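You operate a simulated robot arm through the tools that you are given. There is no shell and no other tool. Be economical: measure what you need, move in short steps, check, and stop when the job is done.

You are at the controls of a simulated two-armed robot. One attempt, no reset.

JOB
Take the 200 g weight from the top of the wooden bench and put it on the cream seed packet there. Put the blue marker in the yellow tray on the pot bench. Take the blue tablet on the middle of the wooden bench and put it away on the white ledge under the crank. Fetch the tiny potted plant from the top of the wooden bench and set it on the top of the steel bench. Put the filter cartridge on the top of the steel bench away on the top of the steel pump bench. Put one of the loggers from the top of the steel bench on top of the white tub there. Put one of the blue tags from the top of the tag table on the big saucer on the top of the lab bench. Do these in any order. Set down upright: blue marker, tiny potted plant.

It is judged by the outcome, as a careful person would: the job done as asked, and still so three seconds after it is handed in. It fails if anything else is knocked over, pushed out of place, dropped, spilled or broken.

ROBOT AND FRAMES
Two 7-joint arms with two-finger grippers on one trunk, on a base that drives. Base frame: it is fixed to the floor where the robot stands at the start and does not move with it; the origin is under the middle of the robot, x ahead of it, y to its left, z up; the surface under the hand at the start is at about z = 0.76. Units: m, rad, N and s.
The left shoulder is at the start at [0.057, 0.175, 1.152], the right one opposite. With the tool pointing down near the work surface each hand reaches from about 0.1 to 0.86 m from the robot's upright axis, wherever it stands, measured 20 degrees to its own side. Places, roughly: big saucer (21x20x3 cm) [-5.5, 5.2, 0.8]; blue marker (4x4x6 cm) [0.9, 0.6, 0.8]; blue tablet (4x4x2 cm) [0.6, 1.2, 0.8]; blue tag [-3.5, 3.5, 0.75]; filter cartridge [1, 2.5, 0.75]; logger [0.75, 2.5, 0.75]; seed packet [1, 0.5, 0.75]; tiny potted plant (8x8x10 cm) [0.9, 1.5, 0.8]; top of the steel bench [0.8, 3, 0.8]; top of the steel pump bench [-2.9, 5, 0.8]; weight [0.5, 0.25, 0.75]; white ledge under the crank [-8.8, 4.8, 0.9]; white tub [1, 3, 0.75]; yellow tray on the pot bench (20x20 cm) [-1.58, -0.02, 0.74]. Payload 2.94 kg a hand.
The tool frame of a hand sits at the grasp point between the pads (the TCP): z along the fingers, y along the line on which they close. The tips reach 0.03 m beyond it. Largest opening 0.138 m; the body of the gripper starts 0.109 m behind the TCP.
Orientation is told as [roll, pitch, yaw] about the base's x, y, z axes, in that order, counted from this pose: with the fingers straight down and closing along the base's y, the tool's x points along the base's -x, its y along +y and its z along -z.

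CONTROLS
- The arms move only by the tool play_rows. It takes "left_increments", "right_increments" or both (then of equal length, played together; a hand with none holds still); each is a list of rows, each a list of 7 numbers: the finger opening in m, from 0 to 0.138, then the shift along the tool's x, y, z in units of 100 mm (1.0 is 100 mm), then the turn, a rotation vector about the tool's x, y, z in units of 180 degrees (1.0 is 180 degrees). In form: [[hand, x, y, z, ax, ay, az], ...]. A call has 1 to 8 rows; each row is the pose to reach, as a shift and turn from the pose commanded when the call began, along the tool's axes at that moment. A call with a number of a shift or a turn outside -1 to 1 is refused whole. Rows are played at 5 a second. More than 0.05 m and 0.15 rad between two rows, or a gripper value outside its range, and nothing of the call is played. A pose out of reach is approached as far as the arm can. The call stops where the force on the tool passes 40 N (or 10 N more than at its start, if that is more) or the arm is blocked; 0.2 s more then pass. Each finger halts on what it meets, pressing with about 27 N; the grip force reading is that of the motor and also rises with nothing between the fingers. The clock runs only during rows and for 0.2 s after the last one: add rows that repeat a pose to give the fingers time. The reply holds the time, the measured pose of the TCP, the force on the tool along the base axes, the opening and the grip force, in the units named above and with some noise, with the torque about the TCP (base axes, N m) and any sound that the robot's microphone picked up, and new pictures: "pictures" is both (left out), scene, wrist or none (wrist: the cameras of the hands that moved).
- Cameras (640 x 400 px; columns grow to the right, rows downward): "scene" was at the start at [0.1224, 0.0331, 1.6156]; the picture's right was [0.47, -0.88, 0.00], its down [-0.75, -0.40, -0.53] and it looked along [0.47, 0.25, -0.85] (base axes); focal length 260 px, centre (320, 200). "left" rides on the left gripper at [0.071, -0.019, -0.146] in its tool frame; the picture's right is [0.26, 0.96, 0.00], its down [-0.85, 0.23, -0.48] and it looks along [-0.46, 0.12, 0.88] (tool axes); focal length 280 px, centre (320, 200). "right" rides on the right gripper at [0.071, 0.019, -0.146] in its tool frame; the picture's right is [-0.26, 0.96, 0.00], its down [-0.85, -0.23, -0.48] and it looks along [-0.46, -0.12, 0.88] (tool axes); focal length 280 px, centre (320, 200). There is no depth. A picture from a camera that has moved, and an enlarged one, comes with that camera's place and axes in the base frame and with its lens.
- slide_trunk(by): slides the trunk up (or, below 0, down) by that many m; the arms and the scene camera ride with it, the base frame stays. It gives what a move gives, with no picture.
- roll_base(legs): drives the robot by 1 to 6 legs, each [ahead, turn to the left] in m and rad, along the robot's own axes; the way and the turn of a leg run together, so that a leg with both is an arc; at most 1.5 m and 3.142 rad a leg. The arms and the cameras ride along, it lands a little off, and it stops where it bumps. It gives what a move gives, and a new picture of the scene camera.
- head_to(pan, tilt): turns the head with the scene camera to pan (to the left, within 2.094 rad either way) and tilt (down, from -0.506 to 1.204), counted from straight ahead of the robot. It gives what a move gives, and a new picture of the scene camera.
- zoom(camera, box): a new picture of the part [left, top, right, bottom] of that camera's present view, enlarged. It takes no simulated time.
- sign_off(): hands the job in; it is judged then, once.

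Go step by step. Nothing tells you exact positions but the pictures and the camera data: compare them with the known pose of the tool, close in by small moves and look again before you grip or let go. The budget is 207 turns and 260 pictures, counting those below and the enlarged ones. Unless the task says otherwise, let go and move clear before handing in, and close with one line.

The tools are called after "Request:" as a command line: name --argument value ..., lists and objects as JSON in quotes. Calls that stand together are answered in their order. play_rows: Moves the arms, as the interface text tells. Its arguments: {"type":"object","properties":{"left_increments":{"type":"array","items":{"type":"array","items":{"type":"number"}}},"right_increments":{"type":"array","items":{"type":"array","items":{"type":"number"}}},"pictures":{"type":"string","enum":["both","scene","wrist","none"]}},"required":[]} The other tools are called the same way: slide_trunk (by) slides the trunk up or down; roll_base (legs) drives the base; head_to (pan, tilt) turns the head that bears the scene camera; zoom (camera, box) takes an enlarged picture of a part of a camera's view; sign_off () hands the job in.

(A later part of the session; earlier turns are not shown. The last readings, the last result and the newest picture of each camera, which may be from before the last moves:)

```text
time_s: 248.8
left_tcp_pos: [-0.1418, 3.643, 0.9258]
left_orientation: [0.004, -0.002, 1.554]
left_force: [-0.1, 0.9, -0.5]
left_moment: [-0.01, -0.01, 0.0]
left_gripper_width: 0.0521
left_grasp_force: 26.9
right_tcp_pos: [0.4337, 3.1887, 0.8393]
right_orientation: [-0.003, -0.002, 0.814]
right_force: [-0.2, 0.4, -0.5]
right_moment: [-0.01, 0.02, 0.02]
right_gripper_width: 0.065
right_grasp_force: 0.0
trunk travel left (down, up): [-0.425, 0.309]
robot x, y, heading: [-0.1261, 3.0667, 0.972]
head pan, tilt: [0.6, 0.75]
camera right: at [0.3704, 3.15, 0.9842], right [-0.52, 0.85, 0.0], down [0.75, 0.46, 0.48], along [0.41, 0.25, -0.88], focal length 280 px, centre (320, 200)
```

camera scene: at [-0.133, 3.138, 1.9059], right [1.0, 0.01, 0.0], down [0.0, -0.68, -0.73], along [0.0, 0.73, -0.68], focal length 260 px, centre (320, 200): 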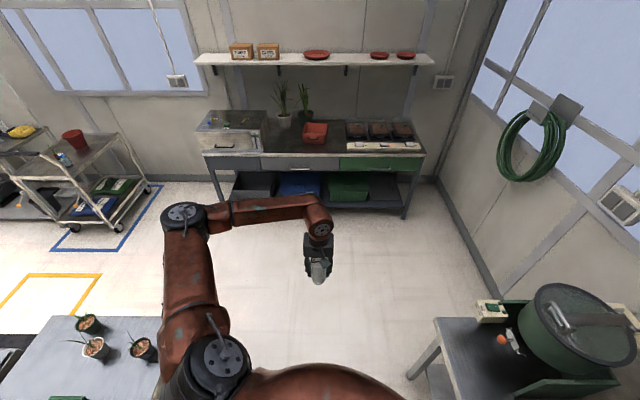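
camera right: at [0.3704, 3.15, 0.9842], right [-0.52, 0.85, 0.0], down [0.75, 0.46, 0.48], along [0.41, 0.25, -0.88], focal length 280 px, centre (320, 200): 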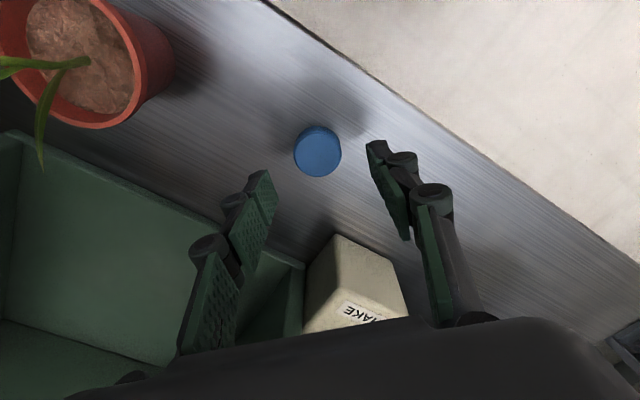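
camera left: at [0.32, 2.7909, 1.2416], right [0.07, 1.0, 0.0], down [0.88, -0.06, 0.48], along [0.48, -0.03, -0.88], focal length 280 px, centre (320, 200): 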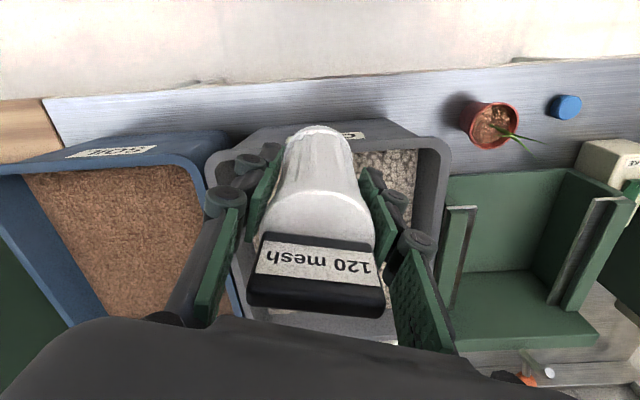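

Request:
play_rows --right_increments '[[0.065, 0.05, 0, 0.3, 0, 0, 0], [0.065, 0.05, 0, 0.48, 0, 0, 0], [0, 0.05, 0, 0.48, 0, 0, 0], [0, 0.05, 0, 0.48, 0, 0, 0], [0, 0.05, 0, 0.48, 0, 0, 0], [0, 0.05, 0, 0.2, 0, 0, 0], [0, 0.05, 0, -0.2, 0, 0, 0]]' --pictures "wrist"

```text
time_s: 250.4
left_tcp_pos: [-0.1425, 3.643, 0.9269]
left_orientation: [0.004, -0.002, 1.553]
left_force: [0.3, -0.2, -1.0]
left_moment: [-0.03, -0.06, 0.0]
left_gripper_width: 0.0525
left_grasp_force: 27.0
right_tcp_pos: [0.4298, 3.1859, 0.8568]
right_orientation: [-0.002, -0.002, 0.813]
right_force: [-0.2, 0.2, 0.5]
right_moment: [-0.02, -0.02, -0.01]
right_gripper_width: 0.036
right_grasp_force: 27.1
trunk travel left (down, up): [-0.425, 0.309]
robot x, y, heading: [-0.123, 3.0639, 0.978]
head pan, tilt: [0.6, 0.75]
camera right: at [0.3671, 3.1469, 1.0029], right [-0.52, 0.85, 0.0], down [0.75, 0.46, 0.48], along [0.41, 0.25, -0.88], focal length 280 px, centre (320, 200)
```

right: 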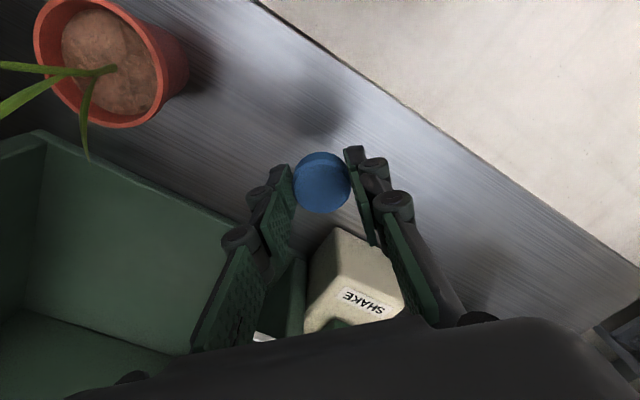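

The tablet is in the right hand, the cartridge in the left. Next, the pump bench: drive up the aisle and look left.

Request:
slide_trunk --by 0.25

Request:
roll_base --legs '[[0, 0.65], [0.9, 0], [0, 1.4]]'

Request:
head_to --pan -0.3 --tilt 0.45

```text
time_s: 253.0
left_tcp_pos: [-0.141, 3.6422, 1.1754]
left_orientation: [0.003, 0.001, 1.554]
left_force: [0.1, 0.3, -1.7]
left_moment: [-0.03, 0.0, 0.0]
left_gripper_width: 0.0525
left_grasp_force: 27.4
right_tcp_pos: [0.4305, 3.1833, 1.1077]
right_orientation: [0.002, -0.002, 0.816]
right_force: [-0.5, -0.1, -0.7]
right_moment: [-0.01, 0.01, 0.02]
right_gripper_width: 0.0358
right_grasp_force: 26.6
trunk travel left (down, up): [-0.675, 0.059]
robot x, y, heading: [-0.1246, 3.0658, 0.978]
head pan, tilt: [0.6, 0.75]
```

```text
time_s: 262.9
left_tcp_pos: [-0.6729, 3.67, 1.1759]
left_orientation: [0.002, -0.001, -2.658]
left_force: [-0.1, 1.0, -2.0]
left_moment: [-0.02, -0.02, -0.02]
left_gripper_width: 0.052
left_grasp_force: 26.9
right_tcp_pos: [-0.5451, 4.3945, 1.1081]
right_orientation: [-0.001, 0.0, 2.887]
right_force: [-0.7, 0.1, 0.1]
right_moment: [0.0, 0.0, 0.03]
right_gripper_width: 0.0359
right_grasp_force: 27.0
trunk travel left (down, up): [-0.675, 0.059]
robot x, y, heading: [-0.1769, 3.9622, 3.049]
head pan, tilt: [0.6, 0.75]
camera scene: at [-0.2309, 3.9207, 1.9858], right [-0.49, 0.87, 0.0], down [0.6, 0.33, -0.73], along [-0.64, -0.36, -0.68], focal length 260 px, centre (320, 200)
```

scene: 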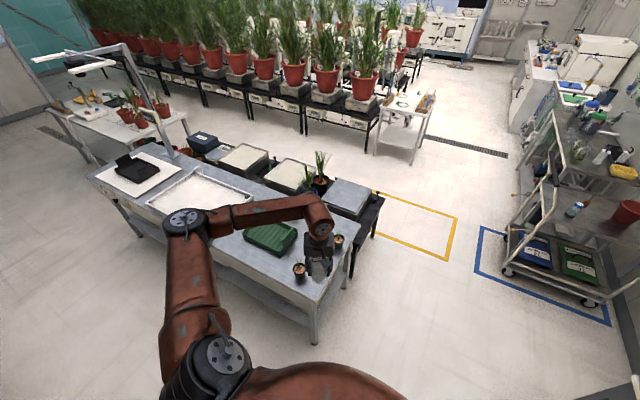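

```text
time_s: 264.1
left_tcp_pos: [-0.6739, 3.6702, 1.1762]
left_orientation: [0.003, -0.001, -2.659]
left_force: [-0.2, 0.1, -1.5]
left_moment: [0.0, -0.01, -0.02]
left_gripper_width: 0.052
left_grasp_force: 27.7
right_tcp_pos: [-0.5453, 4.393, 1.1079]
right_orientation: [-0.003, -0.003, 2.887]
right_force: [-0.8, 0.6, -0.5]
right_moment: [0.01, -0.02, -0.01]
right_gripper_width: 0.036
right_grasp_force: 27.0
trunk travel left (down, up): [-0.675, 0.059]
robot x, y, heading: [-0.1764, 3.9651, 3.052]
head pan, tilt: [-0.3, 0.45]
camera scene: at [-0.2434, 3.9959, 2.0122], right [0.38, 0.92, 0.0], down [0.4, -0.17, -0.9], along [-0.83, 0.34, -0.44], focal length 260 px, centre (320, 200)
```

scene: 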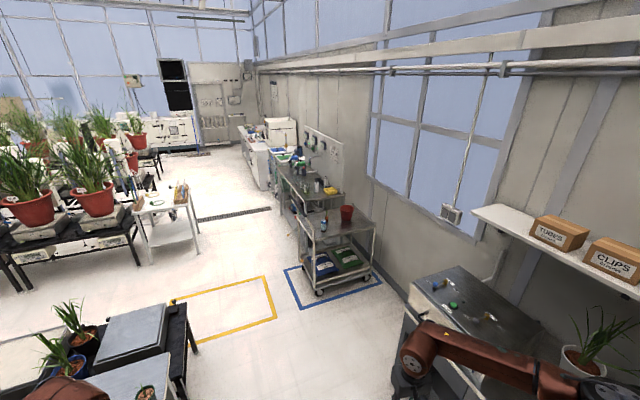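

The pump bench is the steel one beyond the trolley, around (-2.95, 5.0). Drive there along y ≈ 4.1.

Request:
roll_base --legs '[[1.2, 0], [1.15, 0]]'

Request:
head_to --pan -1.0 --tilt 0.6

```text
time_s: 275.7
left_tcp_pos: [-3.0171, 3.897, 1.176]
left_orientation: [0.005, -0.003, -2.656]
left_force: [-0.5, 0.1, -1.9]
left_moment: [0.03, -0.02, 0.02]
left_gripper_width: 0.0518
left_grasp_force: 27.0
right_tcp_pos: [-2.8907, 4.6206, 1.108]
right_orientation: [0.0, -0.003, 2.887]
right_force: [0.1, 0.8, -0.7]
right_moment: [0.0, 0.01, -0.02]
right_gripper_width: 0.0358
right_grasp_force: 27.2
trunk travel left (down, up): [-0.675, 0.059]
robot x, y, heading: [-2.5235, 4.1919, 3.048]
head pan, tilt: [-0.3, 0.45]
camera scene: at [-2.5881, 4.2224, 2.0122], right [0.38, 0.92, 0.0], down [0.4, -0.17, -0.9], along [-0.83, 0.34, -0.44], focal length 260 px, centre (320, 200)
```

scene: 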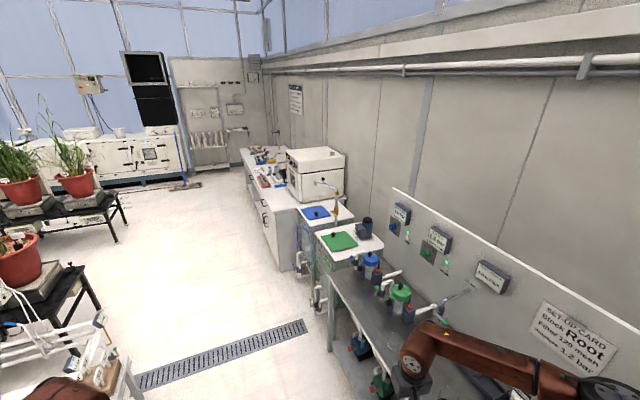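

```text
time_s: 276.8
left_tcp_pos: [-3.0174, 3.897, 1.1765]
left_orientation: [0.002, 0.0, -2.656]
left_force: [0.0, 0.9, -1.5]
left_moment: [-0.02, -0.02, 0.02]
left_gripper_width: 0.0519
left_grasp_force: 26.9
right_tcp_pos: [-2.8903, 4.6194, 1.1082]
right_orientation: [-0.002, -0.001, 2.887]
right_force: [-0.3, 0.0, -0.5]
right_moment: [0.03, 0.02, -0.03]
right_gripper_width: 0.0361
right_grasp_force: 26.8
trunk travel left (down, up): [-0.675, 0.059]
robot x, y, heading: [-2.5232, 4.1909, 3.058]
head pan, tilt: [-1.0, 0.6]
camera scene: at [-2.5439, 4.2656, 1.9987], right [0.89, 0.46, 0.0], down [0.26, -0.5, -0.83], along [-0.38, 0.73, -0.56], focal length 260 px, centre (320, 200)
```

scene: 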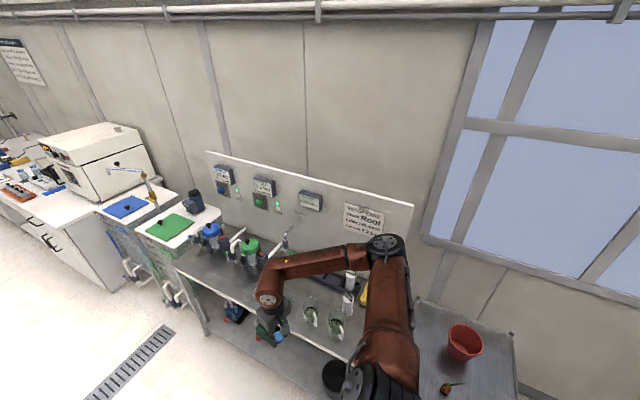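

Request:
zoom --camera "scene" --box '[160, 210, 420, 372]'

```text
2.46 times, centred on (290, 291) of scene
camera zoom: at [-2.5439, 4.2656, 1.9987], right [0.89, 0.46, 0.0], down [0.26, -0.5, -0.83], along [-0.38, 0.73, -0.56], focal length 639 px, centre (394, -24)
```

zoom: 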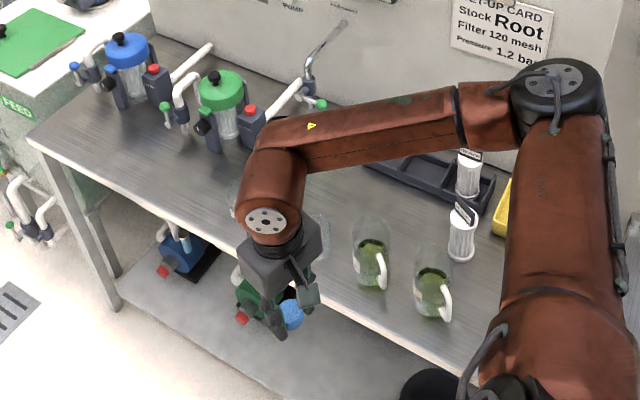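

Free bench space at about (-3.40, 4.90). I position so the left hand comes over it with the right hand high over the jugs.

Request:
slide_trunk --by 0.05

Request:
roll_base --legs '[[0, -0.33], [0.593, 0], [0, -1.155]]'

Request:
head_to --pan 0.3 --tilt 0.8

```text
time_s: 277.7
left_tcp_pos: [-3.0185, 3.8975, 1.2268]
left_orientation: [0.004, 0.001, -2.656]
left_force: [0.6, 0.5, -1.4]
left_moment: [-0.02, -0.01, 0.02]
left_gripper_width: 0.0519
left_grasp_force: 27.5
right_tcp_pos: [-2.8903, 4.6188, 1.159]
right_orientation: [-0.002, -0.001, 2.887]
right_force: [-0.7, 1.0, -0.7]
right_moment: [0.0, 0.0, 0.01]
right_gripper_width: 0.0359
right_grasp_force: 26.7
trunk travel left (down, up): [-0.725, 0.009]
robot x, y, heading: [-2.5209, 4.1882, 3.045]
head pan, tilt: [-1.0, 0.6]
```

```text
time_s: 285.0
left_tcp_pos: [-3.4173, 4.9001, 1.2258]
left_orientation: [0.004, 0.002, 2.15]
left_force: [0.0, 0.0, -1.0]
left_moment: [-0.02, -0.03, -0.05]
left_gripper_width: 0.0519
left_grasp_force: 26.9
right_tcp_pos: [-2.6837, 4.8415, 1.1585]
right_orientation: [-0.002, -0.001, 1.409]
right_force: [-0.1, -0.2, -0.5]
right_moment: [-0.02, -0.06, -0.01]
right_gripper_width: 0.0358
right_grasp_force: 27.7
trunk travel left (down, up): [-0.725, 0.009]
robot x, y, heading: [-3.0803, 4.4326, 1.572]
head pan, tilt: [-1.0, 0.6]
camera scene: at [-3.0047, 4.4631, 2.0486], right [0.54, -0.84, 0.0], down [-0.47, -0.31, -0.83], along [0.69, 0.45, -0.56], focal length 260 px, centre (320, 200)
```

scene: 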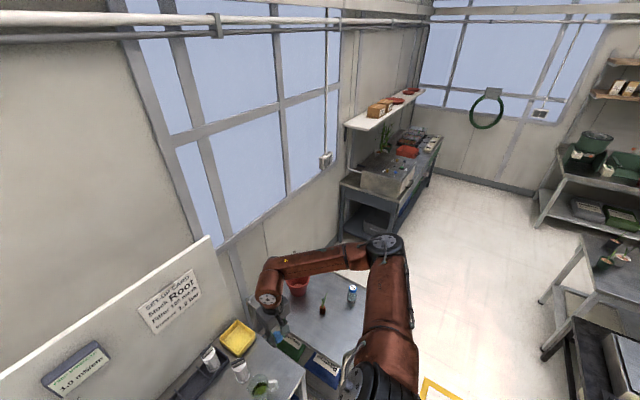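

```text
time_s: 286.5
left_tcp_pos: [-3.417, 4.901, 1.2259]
left_orientation: [0.004, -0.002, 2.15]
left_force: [-0.5, 0.4, -1.6]
left_moment: [-0.02, 0.01, -0.01]
left_gripper_width: 0.0516
left_grasp_force: 26.7
right_tcp_pos: [-2.6845, 4.8419, 1.1593]
right_orientation: [0.002, -0.002, 1.41]
right_force: [-0.8, 0.1, -0.2]
right_moment: [-0.04, 0.02, 0.03]
right_gripper_width: 0.0358
right_grasp_force: 27.1
trunk travel left (down, up): [-0.725, 0.009]
robot x, y, heading: [-3.0755, 4.4378, 1.57]
head pan, tilt: [0.3, 0.799]
camera scene: at [-3.1027, 4.4923, 2.0317], right [0.95, 0.3, 0.0], down [0.21, -0.68, -0.7], along [-0.21, 0.67, -0.72], focal length 260 px, centre (320, 200)
```

scene: 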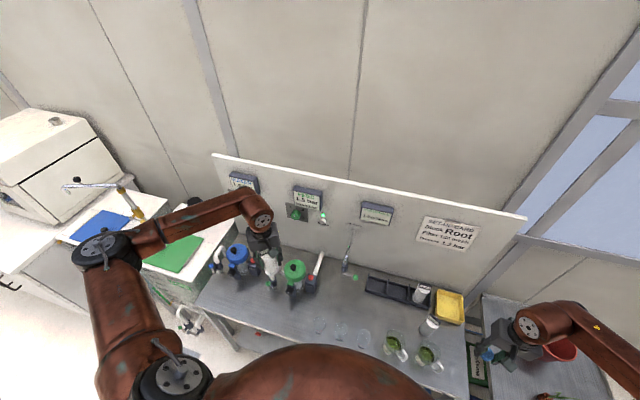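

Request:
slide_trunk --by -0.12

Request:
play_rows --left_increments '[[0.03, 0, 0, 0.4, 0, 0, 0], [0.03, 0, 0, 0.7, 0, 0, 0]]' --pictures "wrist"

```text
time_s: 288.0
left_tcp_pos: [-3.4165, 4.901, 1.106]
left_orientation: [0.003, -0.003, 2.15]
left_force: [0.4, 1.1, -0.6]
left_moment: [0.0, 0.02, 0.01]
left_gripper_width: 0.0522
left_grasp_force: 26.6
right_tcp_pos: [-2.6858, 4.8419, 1.0379]
right_orientation: [-0.001, -0.002, 1.41]
right_force: [0.4, -0.5, -0.2]
right_moment: [0.02, -0.03, 0.0]
right_gripper_width: 0.0356
right_grasp_force: 27.4
trunk travel left (down, up): [-0.605, 0.129]
robot x, y, heading: [-3.0793, 4.4351, 1.576]
head pan, tilt: [0.3, 0.799]
```

```text
time_s: 288.6
left_tcp_pos: [-3.4166, 4.9007, 1.0345]
left_orientation: [0.005, -0.001, 2.15]
left_force: [0.2, 0.4, -1.1]
left_moment: [0.01, 0.01, -0.02]
left_gripper_width: 0.0516
left_grasp_force: 27.0
right_tcp_pos: [-2.6849, 4.8419, 1.0393]
right_orientation: [-0.002, 0.0, 1.411]
right_force: [-0.2, 0.3, -0.5]
right_moment: [0.01, -0.03, 0.03]
right_gripper_width: 0.0358
right_grasp_force: 27.1
trunk travel left (down, up): [-0.605, 0.129]
robot x, y, heading: [-3.0814, 4.4338, 1.571]
head pan, tilt: [0.3, 0.799]
camera left: at [-3.3616, 4.853, 1.1793], right [-0.66, -0.75, 0.0], down [-0.66, 0.58, 0.48], along [-0.36, 0.32, -0.88], focal length 280 px, centre (320, 200)
```

left: 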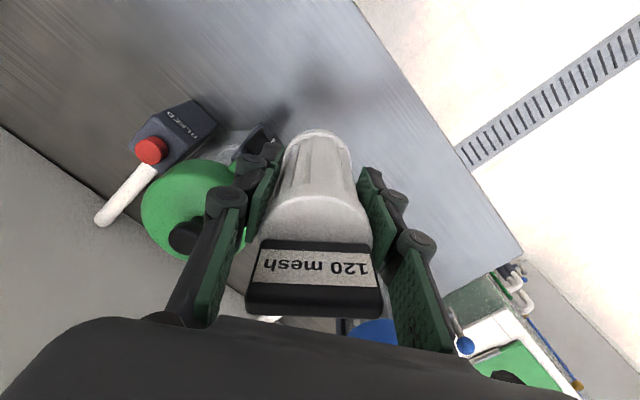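

Clear metal below. Shift 3 cm away from the pump and lower.

Request:
play_rows --left_increments '[[0.03, 0, 0.3, 0, 0, 0, 0], [0.03, 0, 0.3, 0.45, 0, 0, 0], [0.03, 0, 0.3, 0.9, 0, 0, 0]]' --pictures "wrist"

```text
time_s: 289.4
left_tcp_pos: [-3.4448, 4.8867, 0.9465]
left_orientation: [0.004, -0.001, 2.149]
left_force: [0.0, -0.2, -1.4]
left_moment: [-0.02, -0.04, 0.0]
left_gripper_width: 0.0516
left_grasp_force: 26.5
right_tcp_pos: [-2.6847, 4.8421, 1.0392]
right_orientation: [-0.002, -0.001, 1.41]
right_force: [0.4, -0.1, -0.2]
right_moment: [0.01, 0.0, 0.03]
right_gripper_width: 0.0358
right_grasp_force: 27.2
trunk travel left (down, up): [-0.605, 0.129]
robot x, y, heading: [-3.076, 4.4354, 1.569]
head pan, tilt: [0.3, 0.799]
camera left: at [-3.3894, 4.8376, 1.0918], right [-0.66, -0.75, 0.0], down [-0.66, 0.58, 0.48], along [-0.36, 0.32, -0.88], focal length 280 px, centre (320, 200)
```

left: 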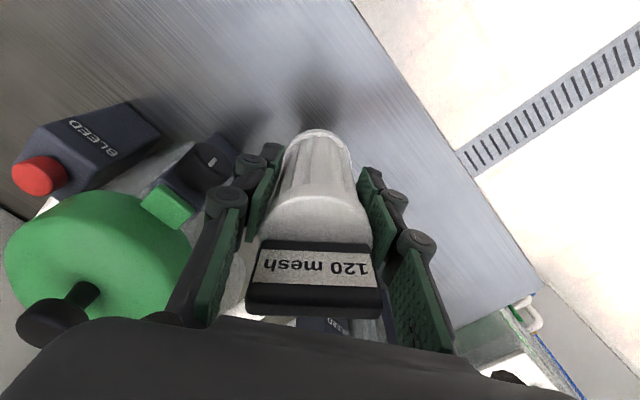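

Request:
play_rows --left_increments '[[0.03, 0, 0.05, 0.4, 0, 0, 0], [0.03, 0, 0.05, 0.8, 0, 0, 0], [0.03, 0, 0.05, 1.0, 0, 0, 0]]' --pictures "none"

Request:
play_rows --left_increments '[[0.03, 0, 0, 0.1, 0, 0, 0], [0.03, 0, 0, 0.15, 0, 0, 0], [0.03, 0, 0, 0.2, 0, 0, 0], [0.03, 0, 0, 0.2, 0, 0, 0]]' --pictures "wrist"

```text
time_s: 290.2
left_tcp_pos: [-3.4444, 4.8822, 0.8467]
left_orientation: [0.004, 0.0, 2.15]
left_force: [1.3, -5.5, 23.4]
left_moment: [0.06, 0.11, -0.01]
left_gripper_width: 0.0525
left_grasp_force: 26.3
right_tcp_pos: [-2.6842, 4.8416, 1.0382]
right_orientation: [0.0, -0.002, 1.41]
right_force: [-0.5, 1.2, -0.3]
right_moment: [-0.03, 0.02, -0.03]
right_gripper_width: 0.0358
right_grasp_force: 27.4
trunk travel left (down, up): [-0.605, 0.129]
robot x, y, heading: [-3.0776, 4.4332, 1.575]
head pan, tilt: [0.3, 0.799]
```

```text
time_s: 290.7
left_tcp_pos: [-3.4462, 4.8837, 0.8398]
left_orientation: [0.0, -0.002, 2.152]
left_force: [2.5, -7.5, 21.1]
left_moment: [0.12, 0.16, 0.05]
left_gripper_width: 0.0519
left_grasp_force: 26.8
right_tcp_pos: [-2.6857, 4.8432, 1.039]
right_orientation: [0.001, -0.004, 1.413]
right_force: [-0.4, 0.1, 0.2]
right_moment: [-0.02, -0.02, 0.0]
right_gripper_width: 0.0359
right_grasp_force: 27.2
trunk travel left (down, up): [-0.605, 0.129]
robot x, y, heading: [-3.0759, 4.4354, 1.575]
head pan, tilt: [0.3, 0.799]
stopped in row 2 (left hand): the force on the tool passed its limit at 48 N (the readings are from after the stop); the commanded pose is now the measured one
camera left: at [-3.3907, 4.8348, 0.9839], right [-0.66, -0.75, 0.0], down [-0.66, 0.58, 0.48], along [-0.36, 0.32, -0.88], focal length 280 px, centre (320, 200)
```

left: 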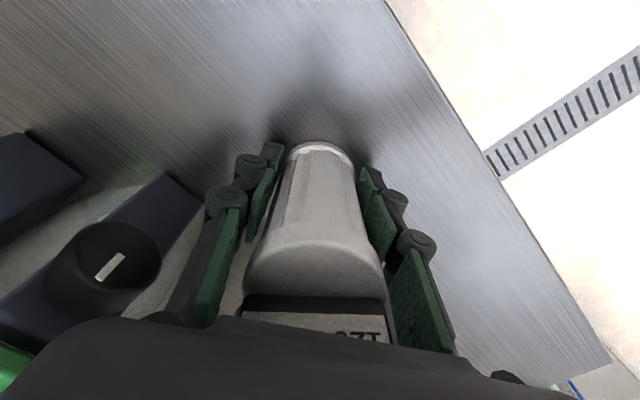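

It stands on the bench. Ease off, release, rise.

Request:
play_rows --left_increments '[[0.03, 0, 0, -0.03, 0, 0, 0], [0.06, 0, 0, -0.03, 0, 0, 0], [0.07, 0, 0, -0.03, 0, 0, 0], [0.08, 0, 0, -0.03, 0, 0, 0], [0.08, 0, 0, -0.4, 0, 0, 0], [0.08, 0, 0, -0.8, 0, 0, 0], [0.08, 0, 0, -1.0, 0, 0, 0]]' --pictures "wrist"

```text
time_s: 292.3
left_tcp_pos: [-3.4466, 4.884, 0.9385]
left_orientation: [0.004, -0.005, 2.15]
left_force: [0.1, -0.1, -0.4]
left_moment: [0.01, 0.0, 0.01]
left_gripper_width: 0.08
left_grasp_force: 0.0
right_tcp_pos: [-2.6846, 4.8417, 1.0381]
right_orientation: [0.001, -0.002, 1.41]
right_force: [0.5, 0.4, 0.0]
right_moment: [0.02, 0.02, 0.03]
right_gripper_width: 0.0361
right_grasp_force: 26.7
trunk travel left (down, up): [-0.605, 0.129]
robot x, y, heading: [-3.0815, 4.4337, 1.573]
head pan, tilt: [0.3, 0.799]
camera left: at [-3.3917, 4.8353, 1.083], right [-0.66, -0.75, 0.0], down [-0.66, 0.58, 0.48], along [-0.36, 0.32, -0.88], focal length 280 px, centre (320, 200)
```

left: 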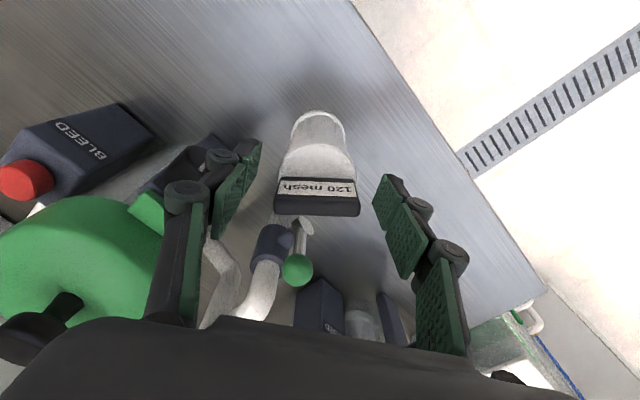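

The cartridge stands on the pump bench. Now the tag table: raise, back off, turn left and look.

Request:
slide_trunk --by 0.12

Request:
roll_base --legs '[[-0.15, 0], [0, 0.8], [0, 0.8]]'

Request:
head_to --pan 1.0 --tilt 0.7

```text
time_s: 293.8
left_tcp_pos: [-3.4467, 4.8837, 1.0565]
left_orientation: [0.002, -0.002, 2.149]
left_force: [0.5, -0.8, 0.7]
left_moment: [0.01, 0.0, 0.0]
left_gripper_width: 0.0803
left_grasp_force: 0.2
right_tcp_pos: [-2.6853, 4.8414, 1.1585]
right_orientation: [-0.002, 0.0, 1.411]
right_force: [-0.4, -0.3, 0.3]
right_moment: [-0.02, 0.0, -0.01]
right_gripper_width: 0.0358
right_grasp_force: 26.9
trunk travel left (down, up): [-0.725, 0.009]
robot x, y, heading: [-3.0801, 4.4342, 1.572]
head pan, tilt: [0.3, 0.799]
```

```text
time_s: 299.3
left_tcp_pos: [-3.5164, 3.9065, 1.0564]
left_orientation: [0.002, -0.004, -2.529]
left_force: [0.8, -0.6, -0.3]
left_moment: [-0.01, 0.01, -0.01]
left_gripper_width: 0.08
left_grasp_force: 0.0
right_tcp_pos: [-3.4975, 4.6694, 1.158]
right_orientation: [0.0, -0.001, 3.013]
right_force: [0.0, -0.5, -1.1]
right_moment: [0.0, -0.04, -0.01]
right_gripper_width: 0.0357
right_grasp_force: 27.0
trunk travel left (down, up): [-0.725, 0.009]
robot x, y, heading: [-3.0783, 4.2886, -3.108]
head pan, tilt: [0.3, 0.799]
camera scene: at [-3.1345, 4.2617, 2.0317], right [-0.33, 0.95, 0.0], down [0.68, 0.23, -0.7], along [-0.66, -0.23, -0.72], focal length 260 px, centre (320, 200)
```

scene: 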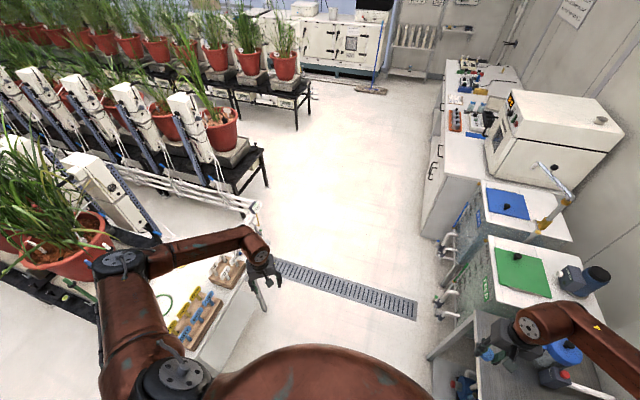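

```text
time_s: 300.4
left_tcp_pos: [-3.5158, 3.9066, 1.0573]
left_orientation: [0.001, -0.004, -2.531]
left_force: [-0.5, 0.3, -0.2]
left_moment: [-0.01, 0.01, 0.01]
left_gripper_width: 0.0802
left_grasp_force: 0.0
right_tcp_pos: [-3.4973, 4.6692, 1.1576]
right_orientation: [0.0, -0.002, 3.013]
right_force: [-0.5, 0.9, 0.4]
right_moment: [-0.01, 0.0, -0.02]
right_gripper_width: 0.036
right_grasp_force: 27.5
trunk travel left (down, up): [-0.725, 0.009]
robot x, y, heading: [-3.0748, 4.2899, -3.11]
head pan, tilt: [1.0, 0.7]
camera scene: at [-3.102, 4.2149, 2.0399], right [-0.86, 0.51, 0.0], down [0.33, 0.55, -0.76], along [-0.39, -0.66, -0.64], focal length 260 px, centre (320, 200)
```

scene: 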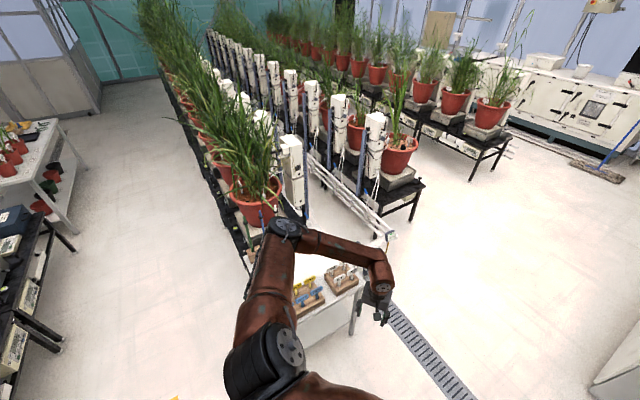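

Request:
zoom --camera "scene" --box '[270, 240, 390, 340]'

```text
4.00 times, centred on (330, 290) of scene
camera zoom: at [-3.102, 4.2149, 2.0399], right [-0.86, 0.51, 0.0], down [0.33, 0.55, -0.76], along [-0.39, -0.66, -0.64], focal length 1038 px, centre (280, -160)
```

zoom: 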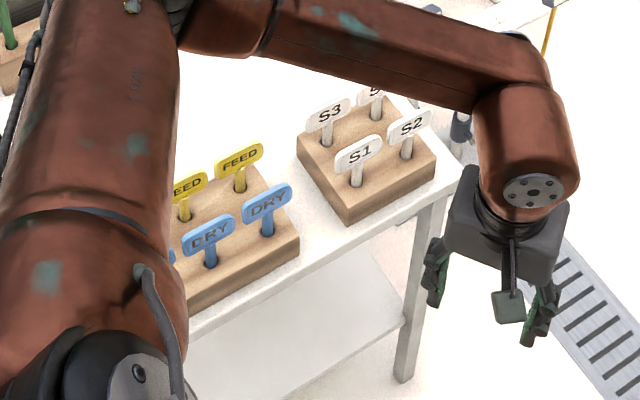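

The blue "DRY" tags stand in a wooden block around (-3.445, 3.60). I shift the base so the left hand can reach them with its fingers closing along y.

Request:
roll_base --legs '[[0, -1.12], [-0.27, 0], [0, 1.09]]'

Request:
play_rows --left_increments '[[0.08, 0, 0, 0, 0, 0, 0.04], [0.08, 0, 0, 0, 0, 0, 0.08], [0.08, 0, 0, 0, 0, 0, 0.12], [0.08, 0, 0, 0, 0, 0, 0.16], [0.08, 0, 0, 0, 0, 0, 0.19]]' --pictures "wrist"

```text
time_s: 307.8
left_tcp_pos: [-3.3944, 3.6778, 1.0571]
left_orientation: [0.001, -0.003, -2.554]
left_force: [0.0, -0.2, -0.4]
left_moment: [-0.01, -0.02, 0.02]
left_gripper_width: 0.0802
left_grasp_force: 0.2
right_tcp_pos: [-3.3585, 4.439, 1.1582]
right_orientation: [0.002, 0.001, 2.99]
right_force: [-1.5, 0.6, 0.5]
right_moment: [0.02, -0.02, 0.0]
right_gripper_width: 0.036
right_grasp_force: 26.7
trunk travel left (down, up): [-0.725, 0.009]
robot x, y, heading: [-2.9485, 4.0534, -3.136]
head pan, tilt: [1.0, 0.7]
camera scene: at [-2.9733, 3.9773, 2.0399], right [-0.85, 0.53, 0.0], down [0.34, 0.55, -0.76], along [-0.41, -0.65, -0.64], focal length 260 px, centre (320, 200)
```

scene: 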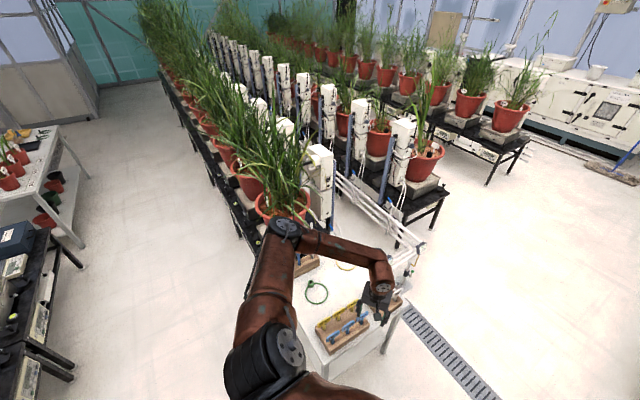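

```text
time_s: 309.0
left_tcp_pos: [-3.3936, 3.6778, 1.0572]
left_orientation: [0.0, -0.004, 3.132]
left_force: [-0.7, 0.4, -0.3]
left_moment: [0.03, 0.02, 0.02]
left_gripper_width: 0.08
left_grasp_force: 0.0
right_tcp_pos: [-3.3585, 4.4392, 1.1586]
right_orientation: [-0.001, -0.003, 2.989]
right_force: [-0.1, 1.3, -0.9]
right_moment: [-0.01, 0.02, 0.03]
right_gripper_width: 0.0359
right_grasp_force: 26.7
trunk travel left (down, up): [-0.725, 0.009]
robot x, y, heading: [-2.9461, 4.0464, -3.134]
head pan, tilt: [1.0, 0.7]
camera left: at [-3.3232, 3.6966, 1.202], right [0.25, -0.97, 0.0], down [-0.85, -0.22, 0.48], along [-0.46, -0.12, -0.88], focal length 280 px, centre (320, 200)
```

left: 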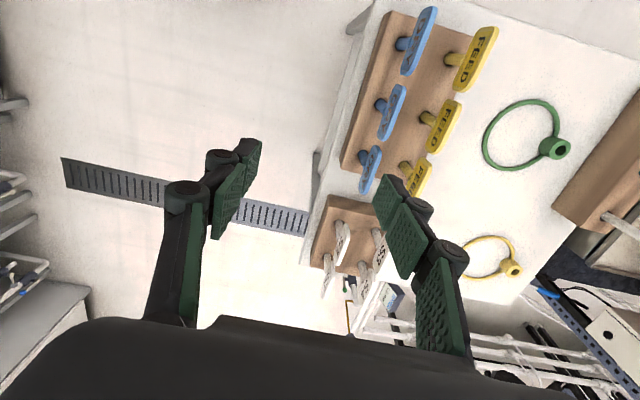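

I see three blue and three yellow tags. I take the blue tag nearest the robot, at about (-3.289, 3.597).

Request:
play_rows --left_increments '[[0.06, 0.32, 0.27, 0.2, 0, 0, 0.01], [0.05, 0.64, 0.54, 0.4, 0, 0, 0.02], [0.05, 0.97, 0.79, 0.6, 0, 0, 0.029], [0.05, 0.97, 0.79, 0.8, 0, 0, 0.029]]' --pictures "wrist"

```text
time_s: 310.0
left_tcp_pos: [-3.2991, 3.5968, 0.975]
left_orientation: [0.005, -0.001, 3.044]
left_force: [-1.1, -0.5, -0.2]
left_moment: [-0.02, -0.03, -0.02]
left_gripper_width: 0.0499
left_grasp_force: 0.0
right_tcp_pos: [-3.3593, 4.4398, 1.1588]
right_orientation: [-0.002, -0.002, 2.989]
right_force: [-0.9, 0.1, -0.4]
right_moment: [-0.01, -0.02, -0.02]
right_gripper_width: 0.0357
right_grasp_force: 27.8
trunk travel left (down, up): [-0.725, 0.009]
robot x, y, heading: [-2.9488, 4.0477, -3.13]
head pan, tilt: [1.0, 0.7]
camera left: at [-3.2278, 3.61, 1.1212], right [0.16, -0.99, 0.0], down [-0.87, -0.14, 0.48], along [-0.47, -0.08, -0.88], focal length 280 px, centre (320, 200)
```

left: 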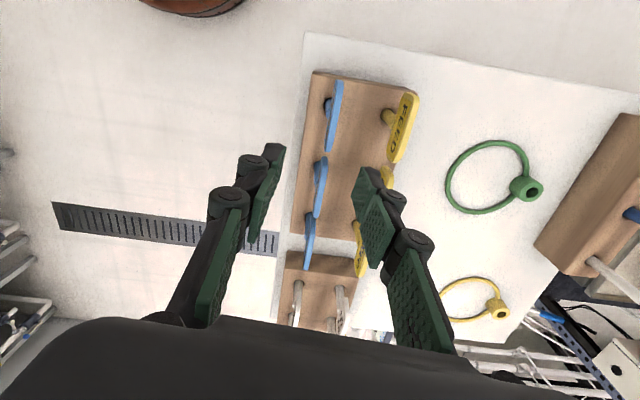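

Edge-on view: plate centre around z 0.81, y 3.582. Align and lower partway.

Request:
play_rows --left_increments '[[0.045, 0.1, 0.14, 0.4, 0, 0, 0], [0.04, 0.1, 0.14, 0.85, 0, 0, 0], [0.04, 0.1, 0.14, 0.85, 0, 0, 0]]' --pictures "wrist"

```text
time_s: 310.8
left_tcp_pos: [-3.2909, 3.5835, 0.8926]
left_orientation: [0.004, -0.003, 3.042]
left_force: [-0.2, -0.1, 0.5]
left_moment: [0.01, -0.02, 0.03]
left_gripper_width: 0.0399
left_grasp_force: 0.1
right_tcp_pos: [-3.3576, 4.44, 1.1583]
right_orientation: [-0.001, -0.002, 2.99]
right_force: [0.1, -0.6, -0.4]
right_moment: [-0.01, 0.0, -0.02]
right_gripper_width: 0.0358
right_grasp_force: 26.5
trunk travel left (down, up): [-0.725, 0.009]
robot x, y, heading: [-2.9501, 4.0476, -3.134]
head pan, tilt: [1.0, 0.7]
camera left: at [-3.2181, 3.5959, 1.0375], right [0.16, -0.99, 0.0], down [-0.87, -0.14, 0.48], along [-0.47, -0.08, -0.88], focal length 280 px, centre (320, 200)
```

left: 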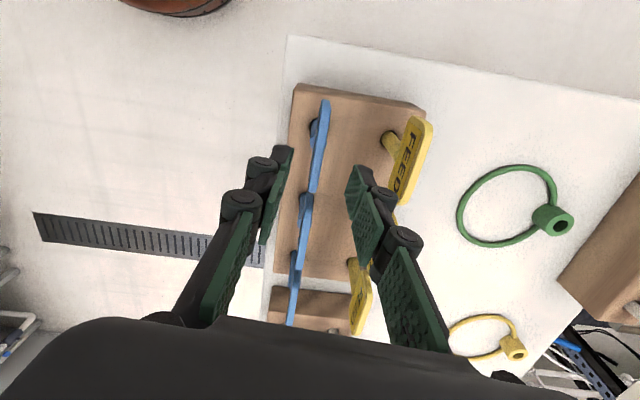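

Request:
play_rows --left_increments '[[0.04, -0.03, 0, 0.4, 0, 0, 0], [0.04, -0.03, 0, 0.7, 0, 0, 0], [0.04, -0.03, 0, 0.7, 0, 0, 0]]' --pictures "wrist"

```text
time_s: 311.6
left_tcp_pos: [-3.2931, 3.5847, 0.8224]
left_orientation: [0.004, -0.001, 3.043]
left_force: [0.1, -0.5, 0.6]
left_moment: [0.0, 0.0, 0.02]
left_gripper_width: 0.0397
left_grasp_force: 0.1
right_tcp_pos: [-3.3573, 4.4393, 1.1583]
right_orientation: [-0.001, -0.002, 2.99]
right_force: [0.1, 0.2, -0.2]
right_moment: [0.02, 0.04, 0.0]
right_gripper_width: 0.036
right_grasp_force: 27.0
trunk travel left (down, up): [-0.725, 0.009]
robot x, y, heading: [-2.9497, 4.0482, -3.133]
head pan, tilt: [1.0, 0.7]
camera left: at [-3.2212, 3.5963, 0.9687], right [0.16, -0.99, 0.0], down [-0.87, -0.14, 0.48], along [-0.47, -0.08, -0.88], focal length 280 px, centre (320, 200)
```

left: 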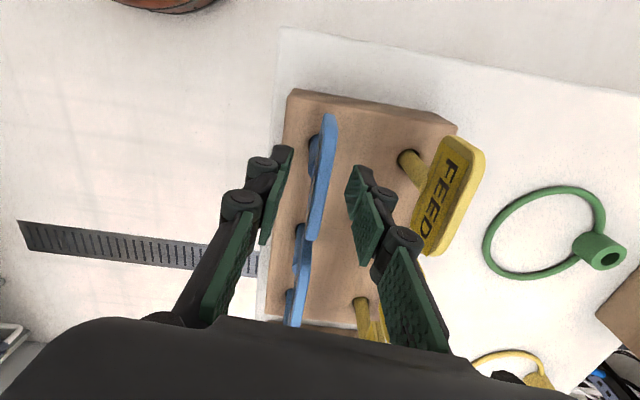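

Request:
play_rows --left_increments '[[0.0, 0, 0, 0, 0, 0, 0], [0.0, 0, 0, 0, 0, 0, 0], [0.0, 0, 0, 0, 0, 0, 0], [0.0, 0, 0, 0, 0, 0, 0], [0.0, 0, 0, -0.3, 0, 0, 0], [0.0, 0, 0, -0.6, 0, 0, 0], [0.0, 0, 0, -1.0, 0, 0, 0]]' --pictures "wrist"

```text
time_s: 313.2
left_tcp_pos: [-3.2918, 3.5849, 0.9222]
left_orientation: [0.004, -0.001, 3.043]
left_force: [0.7, -0.2, 0.0]
left_moment: [-0.01, 0.01, 0.04]
left_gripper_width: 0.0125
left_grasp_force: 26.7
right_tcp_pos: [-3.3582, 4.4392, 1.1582]
right_orientation: [0.0, -0.002, 2.99]
right_force: [0.0, 1.0, 0.0]
right_moment: [-0.03, 0.05, -0.03]
right_gripper_width: 0.0356
right_grasp_force: 27.4
trunk travel left (down, up): [-0.725, 0.009]
robot x, y, heading: [-2.9463, 4.0494, -3.134]
head pan, tilt: [1.0, 0.7]
camera left: at [-3.2202, 3.5974, 1.0672], right [0.16, -0.99, 0.0], down [-0.87, -0.14, 0.48], along [-0.47, -0.08, -0.88], focal length 280 px, centre (320, 200)
```

left: 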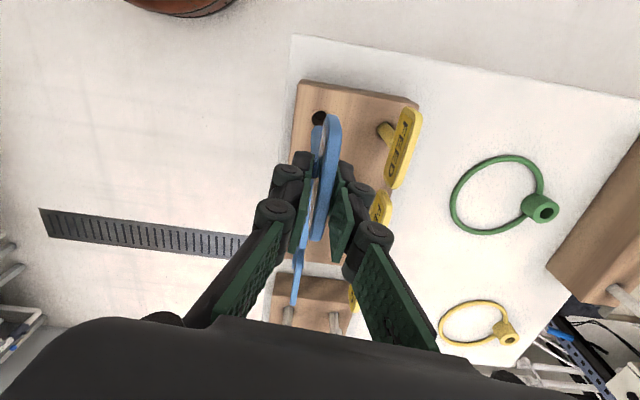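

Request:
play_rows --left_increments '[[0.0, 0, 0, -0.4, 0, 0, 0], [0.0, 0, 0, -0.8, 0, 0, 0], [0.0, 0, 0, -1.0, 0, 0, 0]]' --pictures "wrist"

Request:
zoom --camera "left" --box '[260, 60, 420, 220]'

```text
time_s: 314.0
left_tcp_pos: [-3.2922, 3.5837, 1.0224]
left_orientation: [0.002, -0.002, 3.041]
left_force: [0.2, -0.4, 1.0]
left_moment: [0.03, 0.01, -0.01]
left_gripper_width: 0.0124
left_grasp_force: 26.8
right_tcp_pos: [-3.3575, 4.4399, 1.1583]
right_orientation: [-0.002, -0.001, 2.989]
right_force: [-0.9, 0.2, -0.4]
right_moment: [0.03, 0.03, -0.02]
right_gripper_width: 0.0358
right_grasp_force: 26.5
trunk travel left (down, up): [-0.725, 0.009]
robot x, y, heading: [-2.9479, 4.0458, -3.131]
head pan, tilt: [1.0, 0.7]
camera left: at [-3.2197, 3.5968, 1.1675], right [0.16, -0.99, 0.0], down [-0.87, -0.14, 0.48], along [-0.47, -0.08, -0.88], focal length 280 px, centre (320, 200)
```

left: 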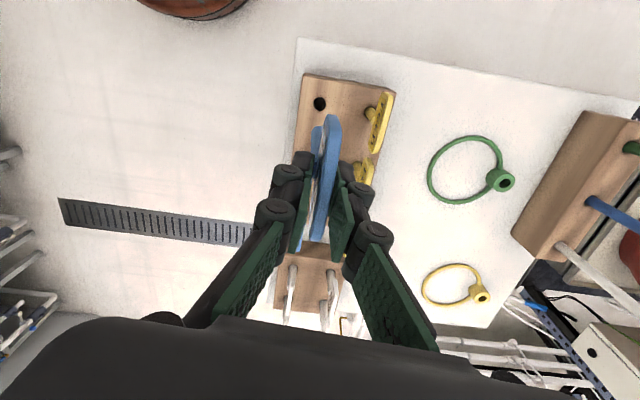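

```text
2.50 times, centred on (340, 140) of left
camera zoom: at [-3.2197, 3.5968, 1.1675], right [0.16, -0.99, 0.0], down [-0.87, -0.14, 0.48], along [-0.47, -0.08, -0.88], focal length 701 px, centre (270, 350)
```

zoom: 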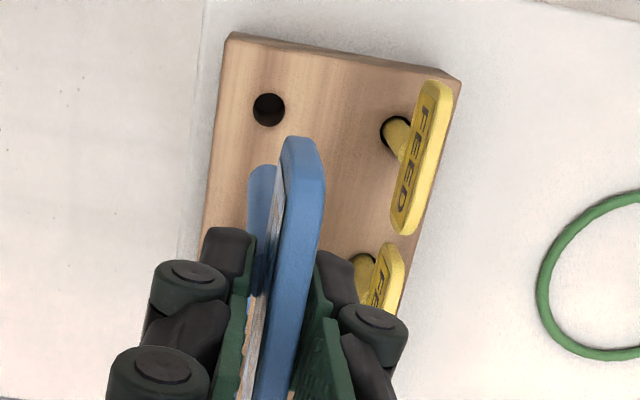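

The blue tag is held. Drive to the lab bench along the aisle.

Request:
roll_base --legs '[[0, -0.13], [1.1, 0], [1.0, 0]]'

Request:
head_to --pan -0.8 --tilt 0.6

```text
time_s: 325.2
left_tcp_pos: [-5.4534, 3.861, 1.0221]
left_orientation: [0.005, 0.0, 2.937]
left_force: [0.0, 0.3, 0.1]
left_moment: [0.02, -0.01, 0.02]
left_gripper_width: 0.0127
left_grasp_force: 26.9
right_tcp_pos: [-5.432, 4.7192, 1.1582]
right_orientation: [-0.003, -0.001, 2.886]
right_force: [-0.6, 0.4, 0.0]
right_moment: [0.0, -0.01, -0.01]
right_gripper_width: 0.0358
right_grasp_force: 26.8
trunk travel left (down, up): [-0.725, 0.009]
robot x, y, heading: [-5.0632, 4.2886, 3.044]
head pan, tilt: [1.0, 0.7]
camera scene: at [-5.0961, 4.2192, 2.0399], right [-0.79, 0.62, 0.0], down [0.4, 0.51, -0.76], along [-0.47, -0.6, -0.64], focal length 260 px, centre (320, 200)
```

scene: 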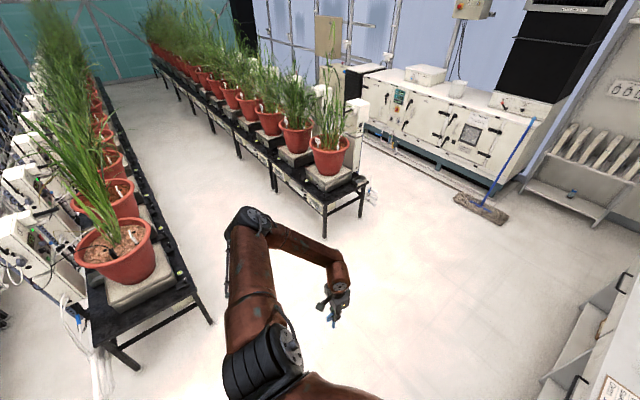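

```text
time_s: 327.0
left_tcp_pos: [-5.454, 3.8609, 1.0226]
left_orientation: [0.002, -0.001, 2.941]
left_force: [-0.8, -0.2, -0.6]
left_moment: [0.01, -0.02, 0.0]
left_gripper_width: 0.0125
left_grasp_force: 27.2
right_tcp_pos: [-5.4311, 4.7194, 1.1579]
right_orientation: [-0.002, -0.001, 2.886]
right_force: [0.7, 0.5, -0.2]
right_moment: [0.01, 0.02, -0.02]
right_gripper_width: 0.0358
right_grasp_force: 27.2
trunk travel left (down, up): [-0.725, 0.009]
robot x, y, heading: [-5.0683, 4.287, 3.051]
head pan, tilt: [-0.799, 0.6]
camera scene: at [-5.0992, 4.3549, 2.0486], right [0.78, 0.63, 0.0], down [0.35, -0.44, -0.82], along [-0.52, 0.64, -0.57], focal length 260 px, centre (320, 200)
```

scene: 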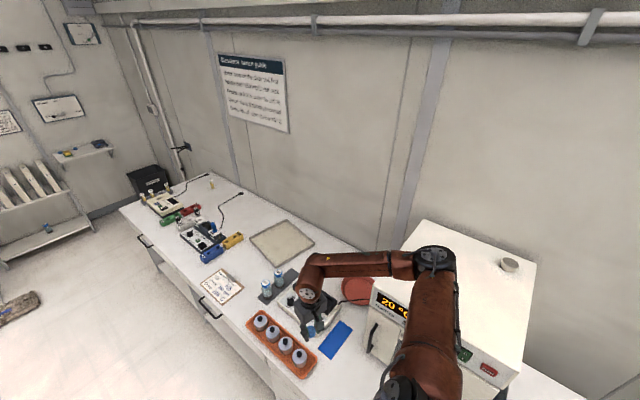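

The big terracotta saucer is near (-5.54, 5.21), behind the arm in view. I position the base so the left arm can reach over it, with its shoulder forward.

Request:
roll_base --legs '[[0.635, 0], [0, -0.8], [0, -0.8], [0, -0.78]]'

Request:
head_to --pan 0.7 --tilt 0.7

```text
time_s: 336.6
left_tcp_pos: [-5.7531, 4.9161, 1.0212]
left_orientation: [0.002, -0.002, 0.64]
left_force: [0.0, 1.0, 0.6]
left_moment: [-0.03, 0.03, 0.02]
left_gripper_width: 0.0125
left_grasp_force: 27.0
right_tcp_pos: [-5.1276, 4.3295, 1.1579]
right_orientation: [-0.003, -0.002, 0.587]
right_force: [0.0, -0.3, 0.2]
right_moment: [-0.04, 0.03, -0.02]
right_gripper_width: 0.0357
right_grasp_force: 26.8
trunk travel left (down, up): [-0.725, 0.009]
robot x, y, heading: [-5.695, 4.344, 0.745]
head pan, tilt: [-0.799, 0.6]
camera scene: at [-5.6191, 4.3253, 2.0486], right [-0.05, -1.0, 0.0], down [-0.56, 0.03, -0.83], along [0.82, -0.04, -0.56], focal length 260 px, centre (320, 200)
```

scene: 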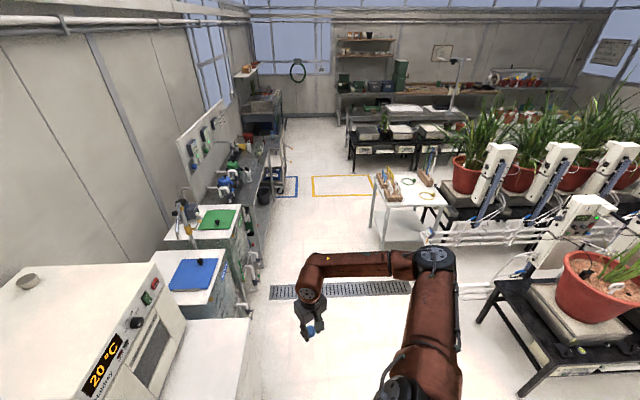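

```text
time_s: 338.2
left_tcp_pos: [-5.7525, 4.9184, 1.0223]
left_orientation: [0.003, -0.001, 0.641]
left_force: [-0.8, 0.6, 0.3]
left_moment: [-0.04, 0.02, -0.04]
left_gripper_width: 0.0125
left_grasp_force: 26.9
right_tcp_pos: [-5.1257, 4.3303, 1.1581]
right_orientation: [-0.003, -0.002, 0.588]
right_force: [-1.4, 1.2, -0.4]
right_moment: [0.01, 0.0, 0.01]
right_gripper_width: 0.0359
right_grasp_force: 27.0
trunk travel left (down, up): [-0.725, 0.009]
robot x, y, heading: [-5.6984, 4.3434, 0.748]
head pan, tilt: [0.7, 0.7]
camera scene: at [-5.6968, 4.414, 2.0399], right [0.99, -0.12, 0.0], down [-0.08, -0.64, -0.76], along [0.09, 0.76, -0.64], focal length 260 px, centre (320, 200)
```

scene: 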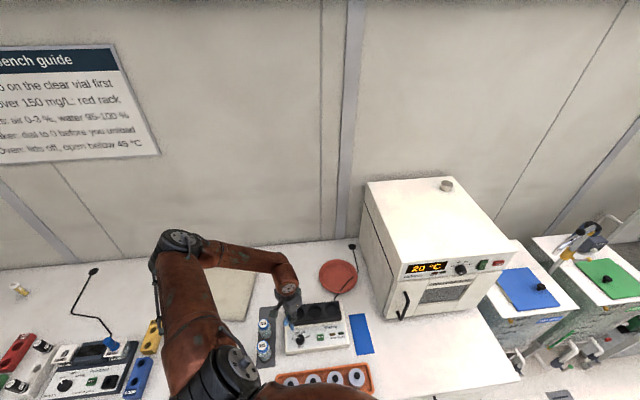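

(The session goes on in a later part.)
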